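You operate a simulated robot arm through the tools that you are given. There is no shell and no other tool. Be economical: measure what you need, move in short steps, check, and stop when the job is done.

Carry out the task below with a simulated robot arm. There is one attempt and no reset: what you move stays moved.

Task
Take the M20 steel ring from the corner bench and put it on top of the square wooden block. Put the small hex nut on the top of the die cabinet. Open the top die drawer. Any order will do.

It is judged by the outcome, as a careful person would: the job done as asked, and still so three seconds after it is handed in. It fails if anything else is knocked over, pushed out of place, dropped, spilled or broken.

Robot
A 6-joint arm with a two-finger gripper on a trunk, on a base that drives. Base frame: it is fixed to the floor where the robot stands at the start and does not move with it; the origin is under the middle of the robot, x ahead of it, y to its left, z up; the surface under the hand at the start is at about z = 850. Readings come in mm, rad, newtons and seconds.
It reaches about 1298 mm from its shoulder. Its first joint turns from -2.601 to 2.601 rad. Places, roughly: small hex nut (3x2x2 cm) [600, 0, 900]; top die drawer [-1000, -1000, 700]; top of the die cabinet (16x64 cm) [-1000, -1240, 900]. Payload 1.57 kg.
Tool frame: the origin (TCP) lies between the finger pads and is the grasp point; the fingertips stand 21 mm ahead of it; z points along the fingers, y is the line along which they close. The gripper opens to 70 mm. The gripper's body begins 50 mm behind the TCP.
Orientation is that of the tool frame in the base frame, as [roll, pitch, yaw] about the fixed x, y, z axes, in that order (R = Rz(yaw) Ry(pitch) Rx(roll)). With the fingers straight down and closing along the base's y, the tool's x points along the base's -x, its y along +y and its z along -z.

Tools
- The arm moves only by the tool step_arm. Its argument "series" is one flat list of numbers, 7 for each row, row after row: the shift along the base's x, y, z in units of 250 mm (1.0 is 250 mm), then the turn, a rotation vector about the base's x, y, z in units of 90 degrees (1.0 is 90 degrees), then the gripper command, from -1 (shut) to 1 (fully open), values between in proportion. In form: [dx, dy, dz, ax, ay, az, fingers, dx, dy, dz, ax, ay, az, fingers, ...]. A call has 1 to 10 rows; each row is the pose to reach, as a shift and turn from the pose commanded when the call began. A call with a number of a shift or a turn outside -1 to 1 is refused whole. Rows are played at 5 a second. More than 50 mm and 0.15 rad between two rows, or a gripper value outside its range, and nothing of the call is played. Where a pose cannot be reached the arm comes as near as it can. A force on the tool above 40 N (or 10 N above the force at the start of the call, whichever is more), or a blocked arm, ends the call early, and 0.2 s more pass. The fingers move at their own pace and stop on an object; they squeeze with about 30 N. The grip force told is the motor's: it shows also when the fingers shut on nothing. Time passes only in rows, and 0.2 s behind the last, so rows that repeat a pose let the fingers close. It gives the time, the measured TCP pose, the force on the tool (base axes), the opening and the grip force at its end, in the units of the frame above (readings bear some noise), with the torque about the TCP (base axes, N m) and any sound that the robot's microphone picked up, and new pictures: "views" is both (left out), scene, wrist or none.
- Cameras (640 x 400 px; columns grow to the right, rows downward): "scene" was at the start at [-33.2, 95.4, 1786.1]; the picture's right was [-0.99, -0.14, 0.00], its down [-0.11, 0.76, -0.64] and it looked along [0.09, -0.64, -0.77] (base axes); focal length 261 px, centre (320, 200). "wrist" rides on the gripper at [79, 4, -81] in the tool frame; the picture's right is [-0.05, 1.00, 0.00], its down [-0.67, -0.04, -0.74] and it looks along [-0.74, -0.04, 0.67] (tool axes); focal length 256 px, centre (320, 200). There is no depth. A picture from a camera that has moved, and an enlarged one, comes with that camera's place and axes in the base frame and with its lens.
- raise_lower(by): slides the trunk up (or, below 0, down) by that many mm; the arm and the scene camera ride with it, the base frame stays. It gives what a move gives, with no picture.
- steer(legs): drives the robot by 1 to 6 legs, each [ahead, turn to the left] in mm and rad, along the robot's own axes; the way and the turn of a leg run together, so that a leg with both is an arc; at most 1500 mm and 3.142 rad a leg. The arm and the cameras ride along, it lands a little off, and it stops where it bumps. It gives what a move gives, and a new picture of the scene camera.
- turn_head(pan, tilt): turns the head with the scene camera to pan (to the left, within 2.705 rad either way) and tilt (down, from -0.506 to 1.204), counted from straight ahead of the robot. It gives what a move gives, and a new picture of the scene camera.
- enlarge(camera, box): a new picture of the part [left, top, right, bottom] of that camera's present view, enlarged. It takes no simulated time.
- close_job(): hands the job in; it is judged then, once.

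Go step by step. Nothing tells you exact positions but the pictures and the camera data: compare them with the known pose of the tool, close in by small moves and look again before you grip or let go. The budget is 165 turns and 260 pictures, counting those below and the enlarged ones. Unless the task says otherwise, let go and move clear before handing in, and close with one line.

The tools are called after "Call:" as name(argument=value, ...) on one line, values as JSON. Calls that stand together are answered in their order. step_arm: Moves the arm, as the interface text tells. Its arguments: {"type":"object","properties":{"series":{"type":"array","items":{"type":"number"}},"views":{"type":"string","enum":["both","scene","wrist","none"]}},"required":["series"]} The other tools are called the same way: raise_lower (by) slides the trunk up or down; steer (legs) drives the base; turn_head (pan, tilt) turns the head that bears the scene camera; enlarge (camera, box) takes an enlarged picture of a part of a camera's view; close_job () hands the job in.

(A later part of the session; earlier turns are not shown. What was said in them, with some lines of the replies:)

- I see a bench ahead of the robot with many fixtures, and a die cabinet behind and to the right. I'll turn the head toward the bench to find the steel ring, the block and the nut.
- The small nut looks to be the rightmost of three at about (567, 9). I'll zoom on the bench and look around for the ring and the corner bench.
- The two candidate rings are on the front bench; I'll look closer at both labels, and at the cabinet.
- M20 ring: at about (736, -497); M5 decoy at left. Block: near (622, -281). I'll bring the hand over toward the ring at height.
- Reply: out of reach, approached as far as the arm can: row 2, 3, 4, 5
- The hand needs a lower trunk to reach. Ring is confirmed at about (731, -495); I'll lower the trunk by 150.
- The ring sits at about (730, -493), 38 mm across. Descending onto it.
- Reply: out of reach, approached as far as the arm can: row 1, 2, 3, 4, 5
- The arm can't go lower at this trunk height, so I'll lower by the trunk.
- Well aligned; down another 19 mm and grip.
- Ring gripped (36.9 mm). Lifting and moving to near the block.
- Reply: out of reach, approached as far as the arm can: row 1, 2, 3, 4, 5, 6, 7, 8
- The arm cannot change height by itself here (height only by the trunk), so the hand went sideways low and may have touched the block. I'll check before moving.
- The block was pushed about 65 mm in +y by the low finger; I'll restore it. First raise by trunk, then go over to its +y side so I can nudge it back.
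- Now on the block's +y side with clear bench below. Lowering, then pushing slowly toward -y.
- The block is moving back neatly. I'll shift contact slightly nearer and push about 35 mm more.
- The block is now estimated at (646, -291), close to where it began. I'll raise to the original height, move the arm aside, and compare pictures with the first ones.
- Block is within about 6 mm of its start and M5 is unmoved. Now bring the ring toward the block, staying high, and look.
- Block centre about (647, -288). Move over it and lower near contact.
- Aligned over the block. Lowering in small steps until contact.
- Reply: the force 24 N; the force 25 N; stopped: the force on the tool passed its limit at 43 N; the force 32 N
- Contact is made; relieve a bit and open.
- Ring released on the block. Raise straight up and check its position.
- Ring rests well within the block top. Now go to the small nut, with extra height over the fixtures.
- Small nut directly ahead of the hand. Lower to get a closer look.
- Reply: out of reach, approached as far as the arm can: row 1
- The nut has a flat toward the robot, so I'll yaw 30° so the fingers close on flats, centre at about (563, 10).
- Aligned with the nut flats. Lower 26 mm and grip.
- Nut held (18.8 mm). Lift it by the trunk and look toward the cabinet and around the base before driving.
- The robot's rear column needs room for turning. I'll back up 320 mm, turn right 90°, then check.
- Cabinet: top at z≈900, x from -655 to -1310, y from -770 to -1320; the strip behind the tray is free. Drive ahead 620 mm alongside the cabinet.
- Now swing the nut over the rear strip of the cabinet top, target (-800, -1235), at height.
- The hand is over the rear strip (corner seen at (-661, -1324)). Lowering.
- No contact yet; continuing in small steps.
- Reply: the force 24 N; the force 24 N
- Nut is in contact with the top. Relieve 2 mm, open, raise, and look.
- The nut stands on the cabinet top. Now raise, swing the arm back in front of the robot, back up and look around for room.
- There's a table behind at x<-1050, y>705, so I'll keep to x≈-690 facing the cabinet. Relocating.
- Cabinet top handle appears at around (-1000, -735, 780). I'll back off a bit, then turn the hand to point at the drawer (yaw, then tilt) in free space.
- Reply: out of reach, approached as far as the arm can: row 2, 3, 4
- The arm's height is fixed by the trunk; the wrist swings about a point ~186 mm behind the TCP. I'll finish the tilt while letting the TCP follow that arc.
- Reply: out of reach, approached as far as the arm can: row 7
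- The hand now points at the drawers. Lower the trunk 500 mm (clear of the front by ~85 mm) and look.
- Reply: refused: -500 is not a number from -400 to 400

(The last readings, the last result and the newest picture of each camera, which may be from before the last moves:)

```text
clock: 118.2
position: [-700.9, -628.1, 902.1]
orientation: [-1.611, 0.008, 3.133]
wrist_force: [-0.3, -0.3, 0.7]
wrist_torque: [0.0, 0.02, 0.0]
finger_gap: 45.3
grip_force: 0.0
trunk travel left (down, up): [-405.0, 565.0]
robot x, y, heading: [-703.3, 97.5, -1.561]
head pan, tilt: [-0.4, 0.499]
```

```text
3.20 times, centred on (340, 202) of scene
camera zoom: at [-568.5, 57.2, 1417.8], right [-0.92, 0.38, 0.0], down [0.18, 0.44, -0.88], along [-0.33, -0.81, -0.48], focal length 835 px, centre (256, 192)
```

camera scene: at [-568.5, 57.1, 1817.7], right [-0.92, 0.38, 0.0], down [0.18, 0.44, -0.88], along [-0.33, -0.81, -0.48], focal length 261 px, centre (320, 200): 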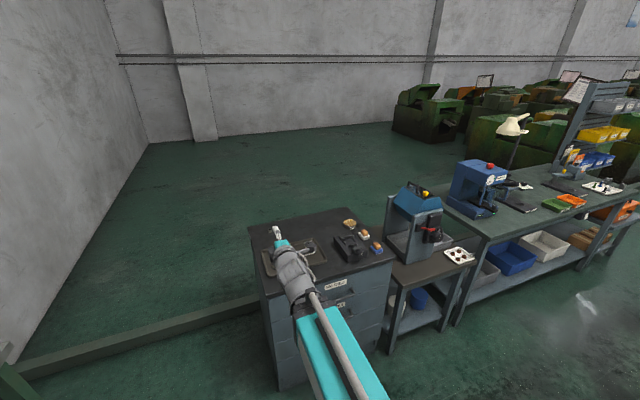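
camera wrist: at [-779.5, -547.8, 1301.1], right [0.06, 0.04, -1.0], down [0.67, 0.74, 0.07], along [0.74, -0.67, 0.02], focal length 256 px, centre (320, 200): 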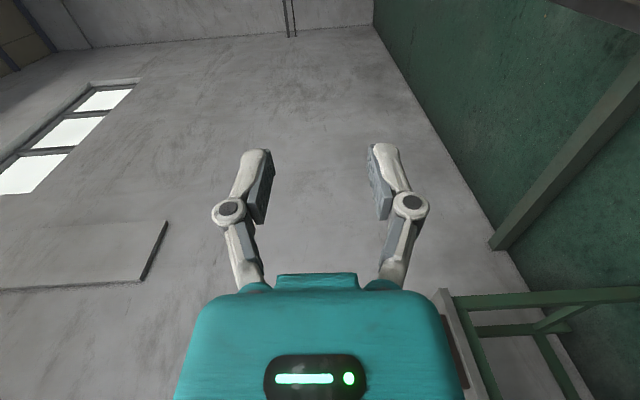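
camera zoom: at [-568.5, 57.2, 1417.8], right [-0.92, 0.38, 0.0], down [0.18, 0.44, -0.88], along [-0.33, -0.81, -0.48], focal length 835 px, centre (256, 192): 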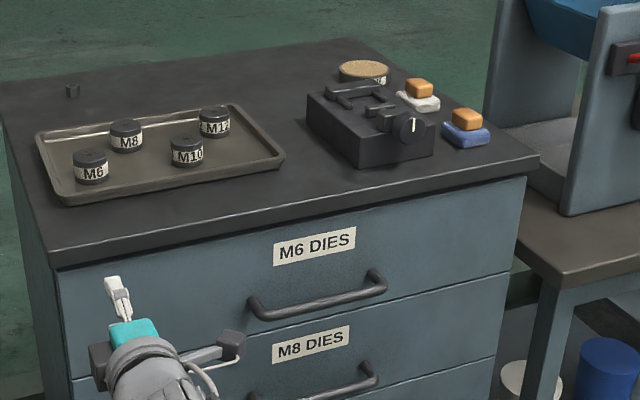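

Handle bar: from x≈-893 to -1074, z≈764, y≈-733. Move the hand sideways to x≈-983, still clear of the front.

Call:
step_arm(series=[-0.18, 0, 0, 0, 0, 0, 0.6, -0.36, 0, 0, 0, 0, 0, 0.6, -0.54, 0, 0, 0, 0, 0, 0.6, -0.72, 0, 0, 0, 0, 0, 0.6, -0.9, 0, 0, 0, 0, 0, 0.6, -1, 0, 0, 0, 0, 0, 0.6], views="none")

Call:
raise_lower(by=-138)

Call:
step_arm(series=[-0.12, 0, 0, 0, 0, 0, 0.6], views="both")

```text
clock: 119.6
position: [-947.9, -632.3, 900.2]
orientation: [-1.625, 0.018, 3.133]
wrist_force: [0.6, -0.5, 0.1]
wrist_torque: [0.02, 0.03, 0.0]
finger_gap: 56.0
grip_force: 0.1
out of reach, approached as far as the arm can: row 1, 5, 6
trunk travel left (down, up): [-405.0, 565.0]
robot x, y, heading: [-702.6, 94.3, -1.56]
head pan, tilt: [-0.4, 0.499]
```

```text
clock: 121.3
position: [-947.1, -631.0, 761.7]
orientation: [-1.628, 0.017, 3.132]
wrist_force: [1.2, 0.4, 0.0]
wrist_torque: [-0.01, 0.0, -0.01]
finger_gap: 56.0
grip_force: 0.0
trunk travel left (down, up): [-267.0, 703.0]
robot x, y, heading: [-701.8, 92.5, -1.563]
head pan, tilt: [-0.4, 0.499]
```

```text
clock: 121.7
position: [-978.8, -631.9, 761.0]
orientation: [-1.63, 0.021, 3.128]
wrist_force: [0.4, 0.1, 0.1]
wrist_torque: [0.01, 0.0, 0.02]
finger_gap: 56.1
grip_force: 0.1
trunk travel left (down, up): [-267.0, 703.0]
robot x, y, heading: [-706.7, 97.5, -1.562]
head pan, tilt: [-0.4, 0.499]
camera scene: at [-568.3, 57.2, 1279.8], right [-0.92, 0.38, 0.0], down [0.18, 0.44, -0.88], along [-0.33, -0.81, -0.48], focal length 261 px, centre (320, 200)
camera wrist: at [-1056.8, -549.0, 759.8], right [0.07, 0.06, -1.0], down [0.67, 0.73, 0.09], along [0.74, -0.68, 0.01], focal length 256 px, centre (320, 200)
```

scene: 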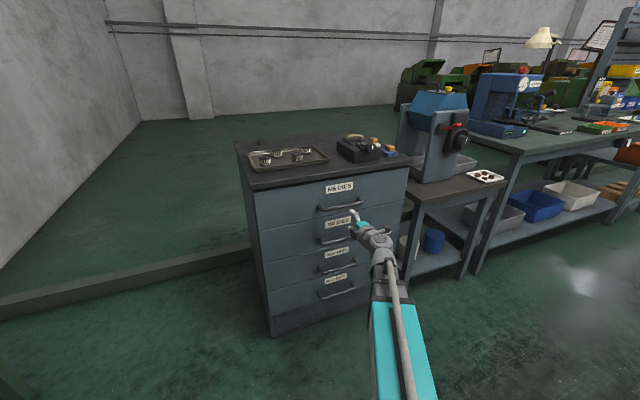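
wrist: 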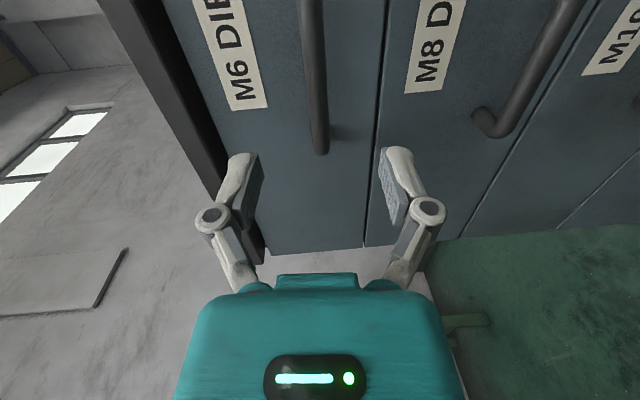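

Bar lies between the open fingers, at z≈758. Lower 3 mm and advance toward it.

Call:
raise_lower(by=-3)

Call:
step_arm(series=[0, -0.12, 0, 0, 0, 0, 0.6, 0, -0.24, 0, 0, 0, 0, 0.6, 0, -0.32, 0, 0, 0, 0, 0.6], views="wrist")

Call:
enlarge(camera="scene", box=[290, 160, 420, 241])

```text
clock: 122.2
position: [-978.2, -631.4, 758.0]
orientation: [-1.631, 0.021, 3.129]
wrist_force: [1.0, -0.1, 0.4]
wrist_torque: [-0.01, -0.03, 0.0]
finger_gap: 56.0
grip_force: 0.0
trunk travel left (down, up): [-264.0, 706.0]
robot x, y, heading: [-706.6, 93.0, -1.56]
head pan, tilt: [-0.4, 0.499]
```

```text
clock: 123.0
position: [-978.1, -711.9, 757.1]
orientation: [-1.63, 0.02, 3.13]
wrist_force: [-0.6, 0.6, -0.5]
wrist_torque: [-0.02, -0.04, 0.02]
finger_gap: 55.9
grip_force: 0.1
trunk travel left (down, up): [-264.0, 706.0]
robot x, y, heading: [-704.0, 94.6, -1.559]
head pan, tilt: [-0.4, 0.499]
camera wrist: at [-1056.7, -629.5, 756.8], right [0.07, 0.06, -1.0], down [0.67, 0.73, 0.09], along [0.73, -0.68, 0.02], focal length 256 px, centre (320, 200)
```

wrist: 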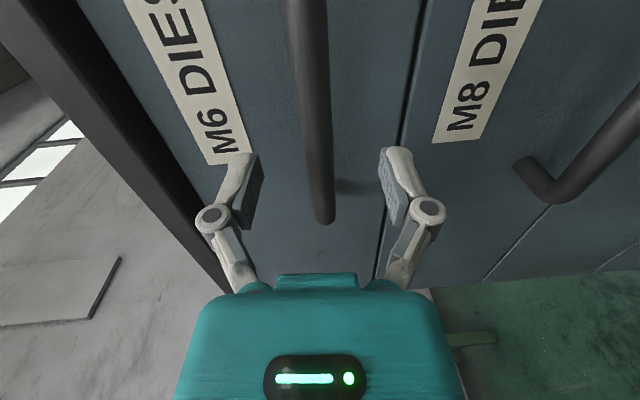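

```text
4.92 times, centred on (355, 200) of scene
camera zoom: at [-568.5, 57.3, 1276.8], right [-0.92, 0.38, 0.0], down [0.18, 0.44, -0.88], along [-0.33, -0.81, -0.48], focal length 1284 px, centre (148, 198)
```

zoom: 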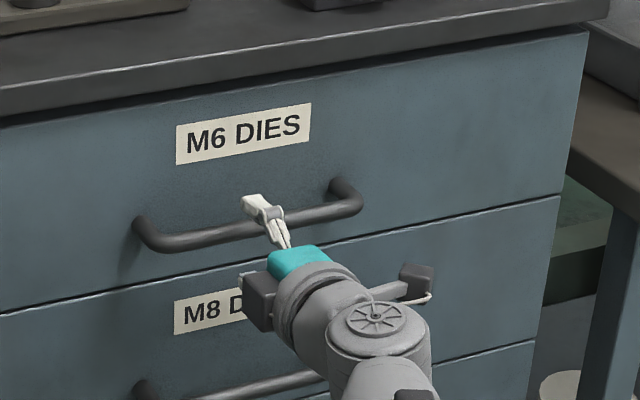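

The bar is at y≈-738. Advance 22 mm more and close on it.

Call:
step_arm(series=[0, -0.045, 0, 0, 0, 0, 0.6, 0, -0.09, 0, 0, 0, 0, 0.6, 0, -0.09, 0, 0, 0, 0, 0, 0, -0.09, 0, 0, 0, 0, -0.5, 0, -0.09, 0, 0, 0, 0, -1, 0, -0.09, 0, 0, 0, 0, -1, 0, -0.09, 0, 0, 0, 0, -1], views="wrist")

```text
clock: 124.6
position: [-978.0, -733.8, 757.4]
orientation: [-1.631, 0.019, 3.128]
wrist_force: [-0.1, 0.3, 1.4]
wrist_torque: [-0.02, 0.54, 0.03]
finger_gap: 15.6
grip_force: 32.5
trunk travel left (down, up): [-264.0, 706.0]
robot x, y, heading: [-706.2, 95.4, -1.564]
head pan, tilt: [-0.4, 0.499]
camera wrist: at [-1056.9, -651.2, 756.9], right [0.07, 0.06, -1.0], down [0.67, 0.73, 0.09], along [0.74, -0.68, 0.01], focal length 256 px, centre (320, 200)
```

wrist: 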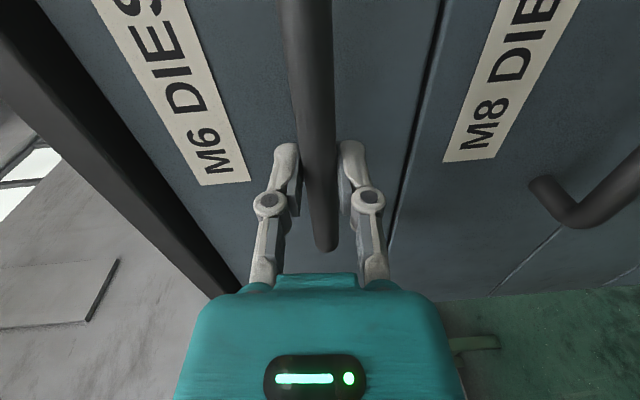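

The handle is gripped. Pull gently toward +y.

Call:
step_arm(series=[0, 0.06, 0, 0, 0, 0, -1, 0, 0.12, 0, 0, 0, 0, -1, 0, 0.2, 0, 0, 0, 0, -1, 0, 0.28, 0, 0, 0, 0, -1, 0, 0.36, 0, 0, 0, 0, -1, 0, 0.44, 0, 0, 0, 0, -1], views="both")

```text
clock: 126.0
position: [-977.4, -623.1, 757.9]
orientation: [-1.632, 0.021, 3.13]
wrist_force: [9.4, 2.5, -0.6]
wrist_torque: [0.04, 0.55, 0.13]
finger_gap: 15.5
grip_force: 32.1
trunk travel left (down, up): [-264.0, 706.0]
robot x, y, heading: [-703.9, 92.2, -1.56]
head pan, tilt: [-0.4, 0.499]
camera scene: at [-567.7, 57.3, 1276.6], right [-0.92, 0.38, 0.0], down [0.18, 0.44, -0.88], along [-0.34, -0.81, -0.48], focal length 261 px, centre (320, 200)
camera wrist: at [-1055.7, -540.7, 756.8], right [0.07, 0.06, -1.0], down [0.67, 0.73, 0.09], along [0.74, -0.68, 0.01], focal length 256 px, centre (320, 200)
```

scene: 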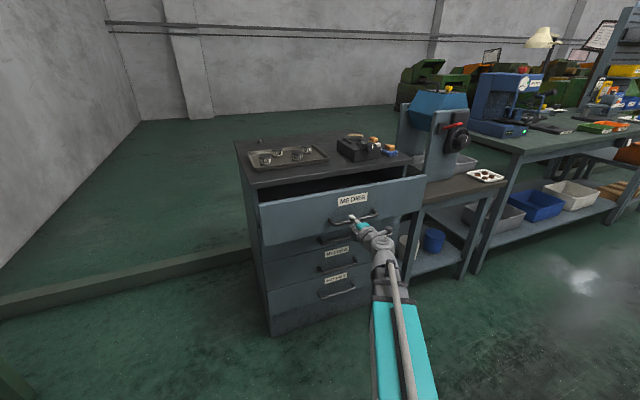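
wrist: 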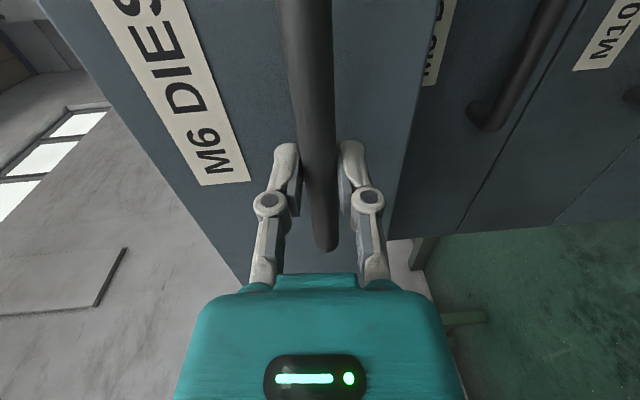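

The drawer opens smoothly (111 mm). Pull further.

Call:
step_arm(series=[0, 0.08, 0, 0, 0, 0, -1, 0, 0.16, 0, 0, 0, 0, -1, 0, 0.24, 0, 0, 0, 0, -1, 0, 0.32, 0, 0, 0, 0, -1, 0, 0.4, 0, 0, 0, 0, -1, 0, 0.48, 0, 0, 0, 0, -1, 0, 0.56, 0, 0, 0, 0, -1], views="scene")

```text
clock: 127.2
position: [-977.8, -540.1, 757.7]
orientation: [-1.636, 0.031, 3.137]
wrist_force: [6.9, 0.3, 22.2]
wrist_torque: [-0.25, 0.4, 0.42]
finger_gap: 15.6
grip_force: 32.2
out of reach, approached as far as the arm can: row 5
trunk travel left (down, up): [-264.0, 706.0]
robot x, y, heading: [-703.2, 91.0, -1.563]
head pan, tilt: [-0.4, 0.499]
stopped in row 5: the force on the tool passed its limit at 61 N (the readings are from after the stop); the commanded pose is now the measured one
camera scene: at [-567.3, 59.0, 1276.9], right [-0.92, 0.38, 0.0], down [0.18, 0.44, -0.88], along [-0.34, -0.81, -0.48], focal length 261 px, centre (320, 200)
```

scene: 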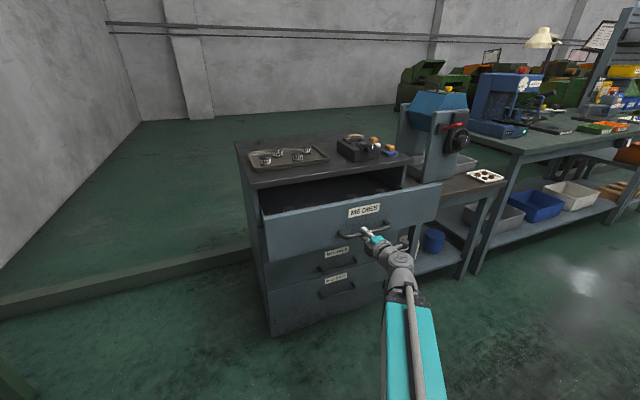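

Opened 194 mm; the arm is at its reach limit. I'll pull the rest with a short reverse of the base.

Call:
steer(legs=[[-100, 0]])

```text
clock: 127.8
position: [-978.1, -539.2, 757.5]
orientation: [-1.634, 0.035, 3.14]
wrist_force: [1.4, 1.5, 16.1]
wrist_torque: [-0.18, 0.55, -0.12]
finger_gap: 15.9
grip_force: 32.3
trunk travel left (down, up): [-264.0, 706.0]
robot x, y, heading: [-706.1, 96.1, -1.561]
head pan, tilt: [-0.4, 0.499]
stopped in leg 1: the force on the tool passed its limit at 42 N (the readings are from after the stop); the commanded pose is now the measured one
camera scene: at [-567.9, 61.3, 1276.7], right [-0.92, 0.38, 0.0], down [0.18, 0.44, -0.88], along [-0.33, -0.81, -0.48], focal length 261 px, centre (320, 200)
```

scene: 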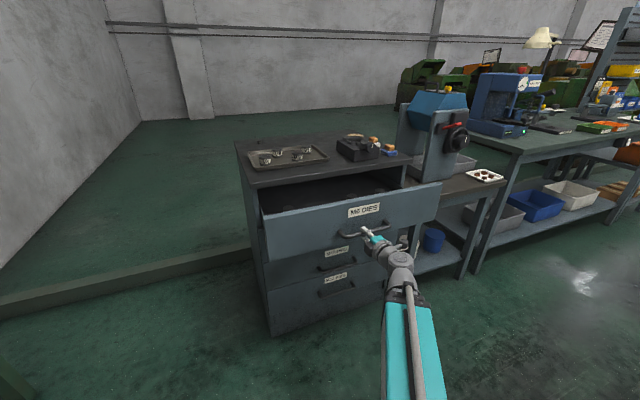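

It may be the drawer's end stop or strain in the grip. Relieve the vertical strain and test again gently.

Call:
raise_lower(by=1.5)

Call:
steer(legs=[[-30, 0]])

```text
clock: 128.4
position: [-978.1, -540.2, 757.4]
orientation: [-1.637, 0.032, -3.141]
wrist_force: [4.9, 2.5, -3.4]
wrist_torque: [0.07, 0.55, -0.3]
finger_gap: 15.6
grip_force: 32.2
trunk travel left (down, up): [-265.0, 705.0]
robot x, y, heading: [-703.6, 96.2, -1.564]
head pan, tilt: [-0.4, 0.499]
```

```text
clock: 129.2
position: [-978.1, -510.2, 756.6]
orientation: [-1.637, 0.034, 3.141]
wrist_force: [12.8, -2.4, -9.2]
wrist_torque: [0.07, 0.47, 0.21]
finger_gap: 15.7
grip_force: 31.9
trunk travel left (down, up): [-265.0, 705.0]
robot x, y, heading: [-707.4, 126.0, -1.562]
head pan, tilt: [-0.4, 0.499]
camera scene: at [-568.1, 90.1, 1278.1], right [-0.92, 0.38, 0.0], down [0.18, 0.44, -0.88], along [-0.33, -0.81, -0.48], focal length 261 px, centre (320, 200)
```

scene: 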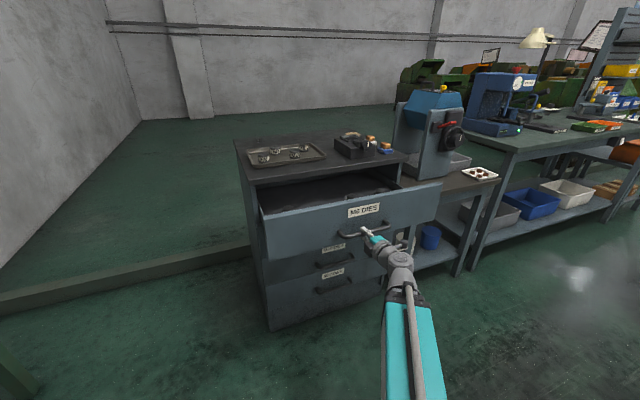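

It slides further (224 mm). Another 60 mm.

Call:
steer(legs=[[-30, 0], [-30, 0]])

```text
clock: 130.6
position: [-977.9, -449.3, 758.1]
orientation: [-1.637, 0.032, -3.137]
wrist_force: [18.1, -3.6, -8.8]
wrist_torque: [0.1, 0.47, 0.41]
finger_gap: 15.7
grip_force: 32.0
trunk travel left (down, up): [-265.0, 705.0]
robot x, y, heading: [-708.2, 189.3, -1.563]
head pan, tilt: [-0.4, 0.499]
camera scene: at [-568.3, 150.1, 1278.1], right [-0.92, 0.38, 0.0], down [0.18, 0.44, -0.88], along [-0.33, -0.81, -0.48], focal length 261 px, centre (320, 200)
```

scene: 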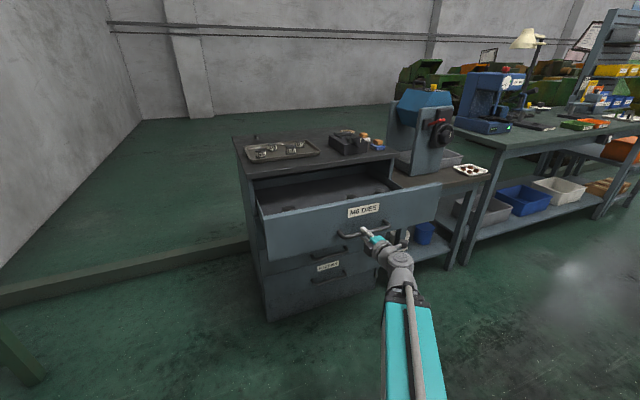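

Drawer open about 285 mm. Release the handle and back away.

Call:
step_arm(series=[0, 0, 0, 0, 0, 0, -0.3, 0, 0, 0, 0, 0, 0, 0.2, 0, 0, 0, 0, 0, 0, 0.5, 0, 0, 0, 0, 0, 0, 0.5], views="wrist")

Call:
steer(legs=[[-120, 0]])

Call:
turn_head(pan=-0.4, tilt=0.6)

Call:
enlarge(camera="scene", box=[220, 80, 460, 230])

```text
clock: 131.6
position: [-978.2, -449.4, 758.9]
orientation: [-1.637, 0.034, -3.138]
wrist_force: [-0.3, 0.2, -0.9]
wrist_torque: [0.03, -0.02, -0.01]
finger_gap: 52.6
grip_force: 0.0
trunk travel left (down, up): [-265.0, 705.0]
robot x, y, heading: [-708.6, 189.5, -1.57]
head pan, tilt: [-0.4, 0.499]
camera wrist: at [-1057.9, -368.3, 756.5], right [0.09, 0.07, -0.99], down [0.66, 0.74, 0.11], along [0.75, -0.67, 0.02], focal length 256 px, centre (320, 200)
```

wrist: 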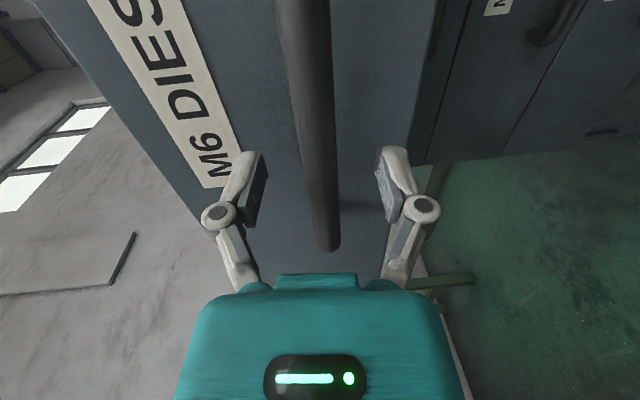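

```text
clock: 132.9
position: [-977.9, -328.5, 758.4]
orientation: [-1.639, 0.033, -3.138]
wrist_force: [-0.1, 0.3, -0.2]
wrist_torque: [-0.01, -0.03, 0.04]
finger_gap: 52.1
grip_force: 0.0
trunk travel left (down, up): [-265.0, 705.0]
robot x, y, heading: [-706.3, 307.2, -1.562]
head pan, tilt: [-0.4, 0.499]
camera scene: at [-570.4, 272.1, 1278.3], right [-0.92, 0.38, 0.0], down [0.18, 0.44, -0.88], along [-0.33, -0.81, -0.48], focal length 261 px, centre (320, 200)
```

scene: 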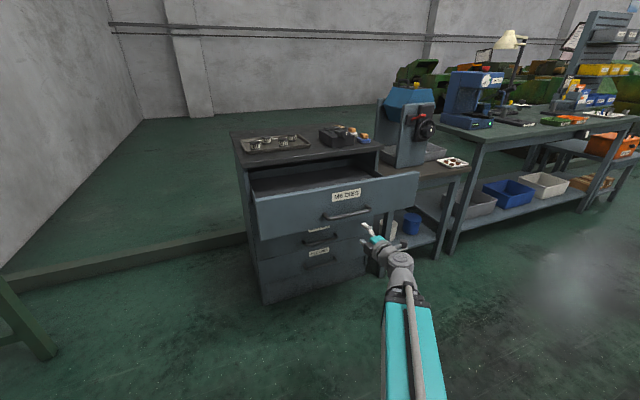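

```text
clock: 133.6
position: [-979.0, -327.3, 757.1]
orientation: [-1.638, 0.034, -3.14]
wrist_force: [0.4, -0.3, -1.1]
wrist_torque: [0.02, 0.01, 0.03]
finger_gap: 52.5
grip_force: 0.0
trunk travel left (down, up): [-265.0, 705.0]
robot x, y, heading: [-702.0, 309.1, -1.565]
head pan, tilt: [-0.4, 0.6]
camera scene: at [-569.4, 274.5, 1269.2], right [-0.92, 0.38, 0.0], down [0.21, 0.52, -0.83], along [-0.31, -0.76, -0.56], focal length 261 px, centre (320, 200)
```

scene: 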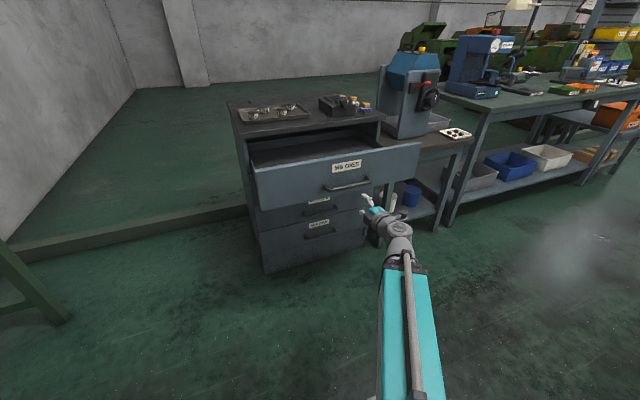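

```text
2.67 times, centred on (340, 155) of scene
camera zoom: at [-569.4, 274.5, 1269.2], right [-0.92, 0.38, 0.0], down [0.21, 0.52, -0.83], along [-0.31, -0.76, -0.56], focal length 696 px, centre (267, 320)
```

zoom: 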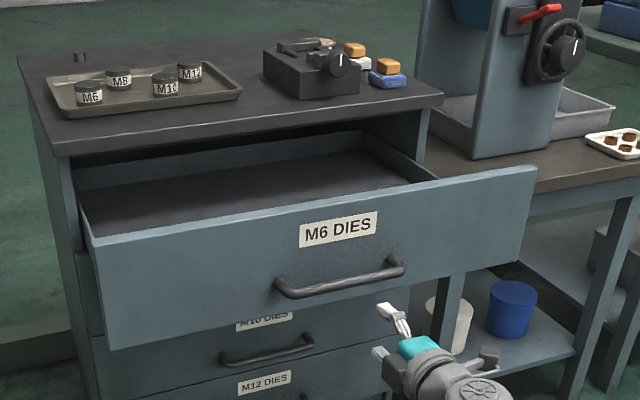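

The drawer is open, the nut stands on the cabinet, and the hand is clear. A last look back at the ring on the block.

Call:
raise_lower(by=300)

Call:
turn_head(pan=1.2, tilt=0.5)

Call:
enlarge(camera="scene", box=[220, 100, 460, 250])

```text
clock: 136.6
position: [-978.5, -328.8, 1058.3]
orientation: [-1.638, 0.035, -3.139]
wrist_force: [-0.3, 0.7, 0.6]
wrist_torque: [-0.03, 0.02, 0.0]
finger_gap: 52.4
grip_force: 0.1
trunk travel left (down, up): [-565.0, 405.0]
robot x, y, heading: [-708.0, 310.3, -1.562]
head pan, tilt: [-0.4, 0.6]
```

```text
clock: 138.3
position: [-979.7, -328.2, 1057.2]
orientation: [-1.636, 0.033, -3.137]
wrist_force: [0.7, 0.2, -0.3]
wrist_torque: [0.03, 0.0, 0.01]
finger_gap: 52.5
grip_force: 0.0
trunk travel left (down, up): [-565.0, 405.0]
robot x, y, heading: [-708.3, 309.6, -1.561]
head pan, tilt: [1.201, 0.499]
camera scene: at [-450.7, 324.1, 1578.3], right [-0.35, -0.94, 0.0], down [-0.45, 0.17, -0.88], along [0.82, -0.31, -0.48], focal length 261 px, centre (320, 200)
```

scene: 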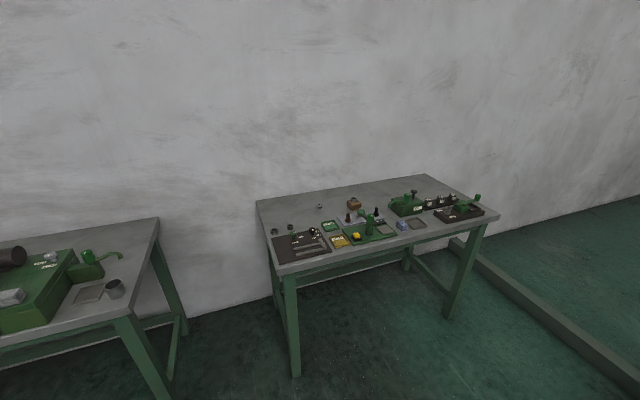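

```text
2.67 times, centred on (340, 175) of scene
camera zoom: at [-450.7, 324.1, 1578.3], right [-0.35, -0.94, 0.0], down [-0.45, 0.17, -0.88], along [0.82, -0.31, -0.48], focal length 696 px, centre (267, 267)
```

zoom: 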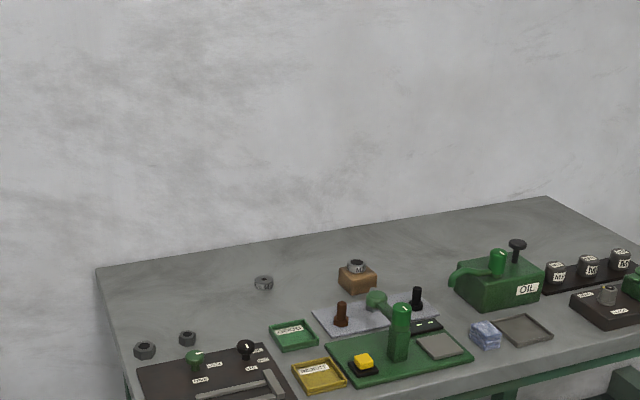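

The ring is still on the block, the nut is still on the cabinet, and the drawer is still open, so I'm handing in.

Call:
close_job()

```text
The job is handed in.
```

All three parts are done: the M20 ring is on the wooden block, the small hex nut is on top of the die cabinet, and the top die drawer is open about 285 mm. While carrying the ring I knocked the wooden block about 65 mm along the bench. I pushed it back to within about 6 mm of where it started, but it is turned roughly 12° from its original angle.
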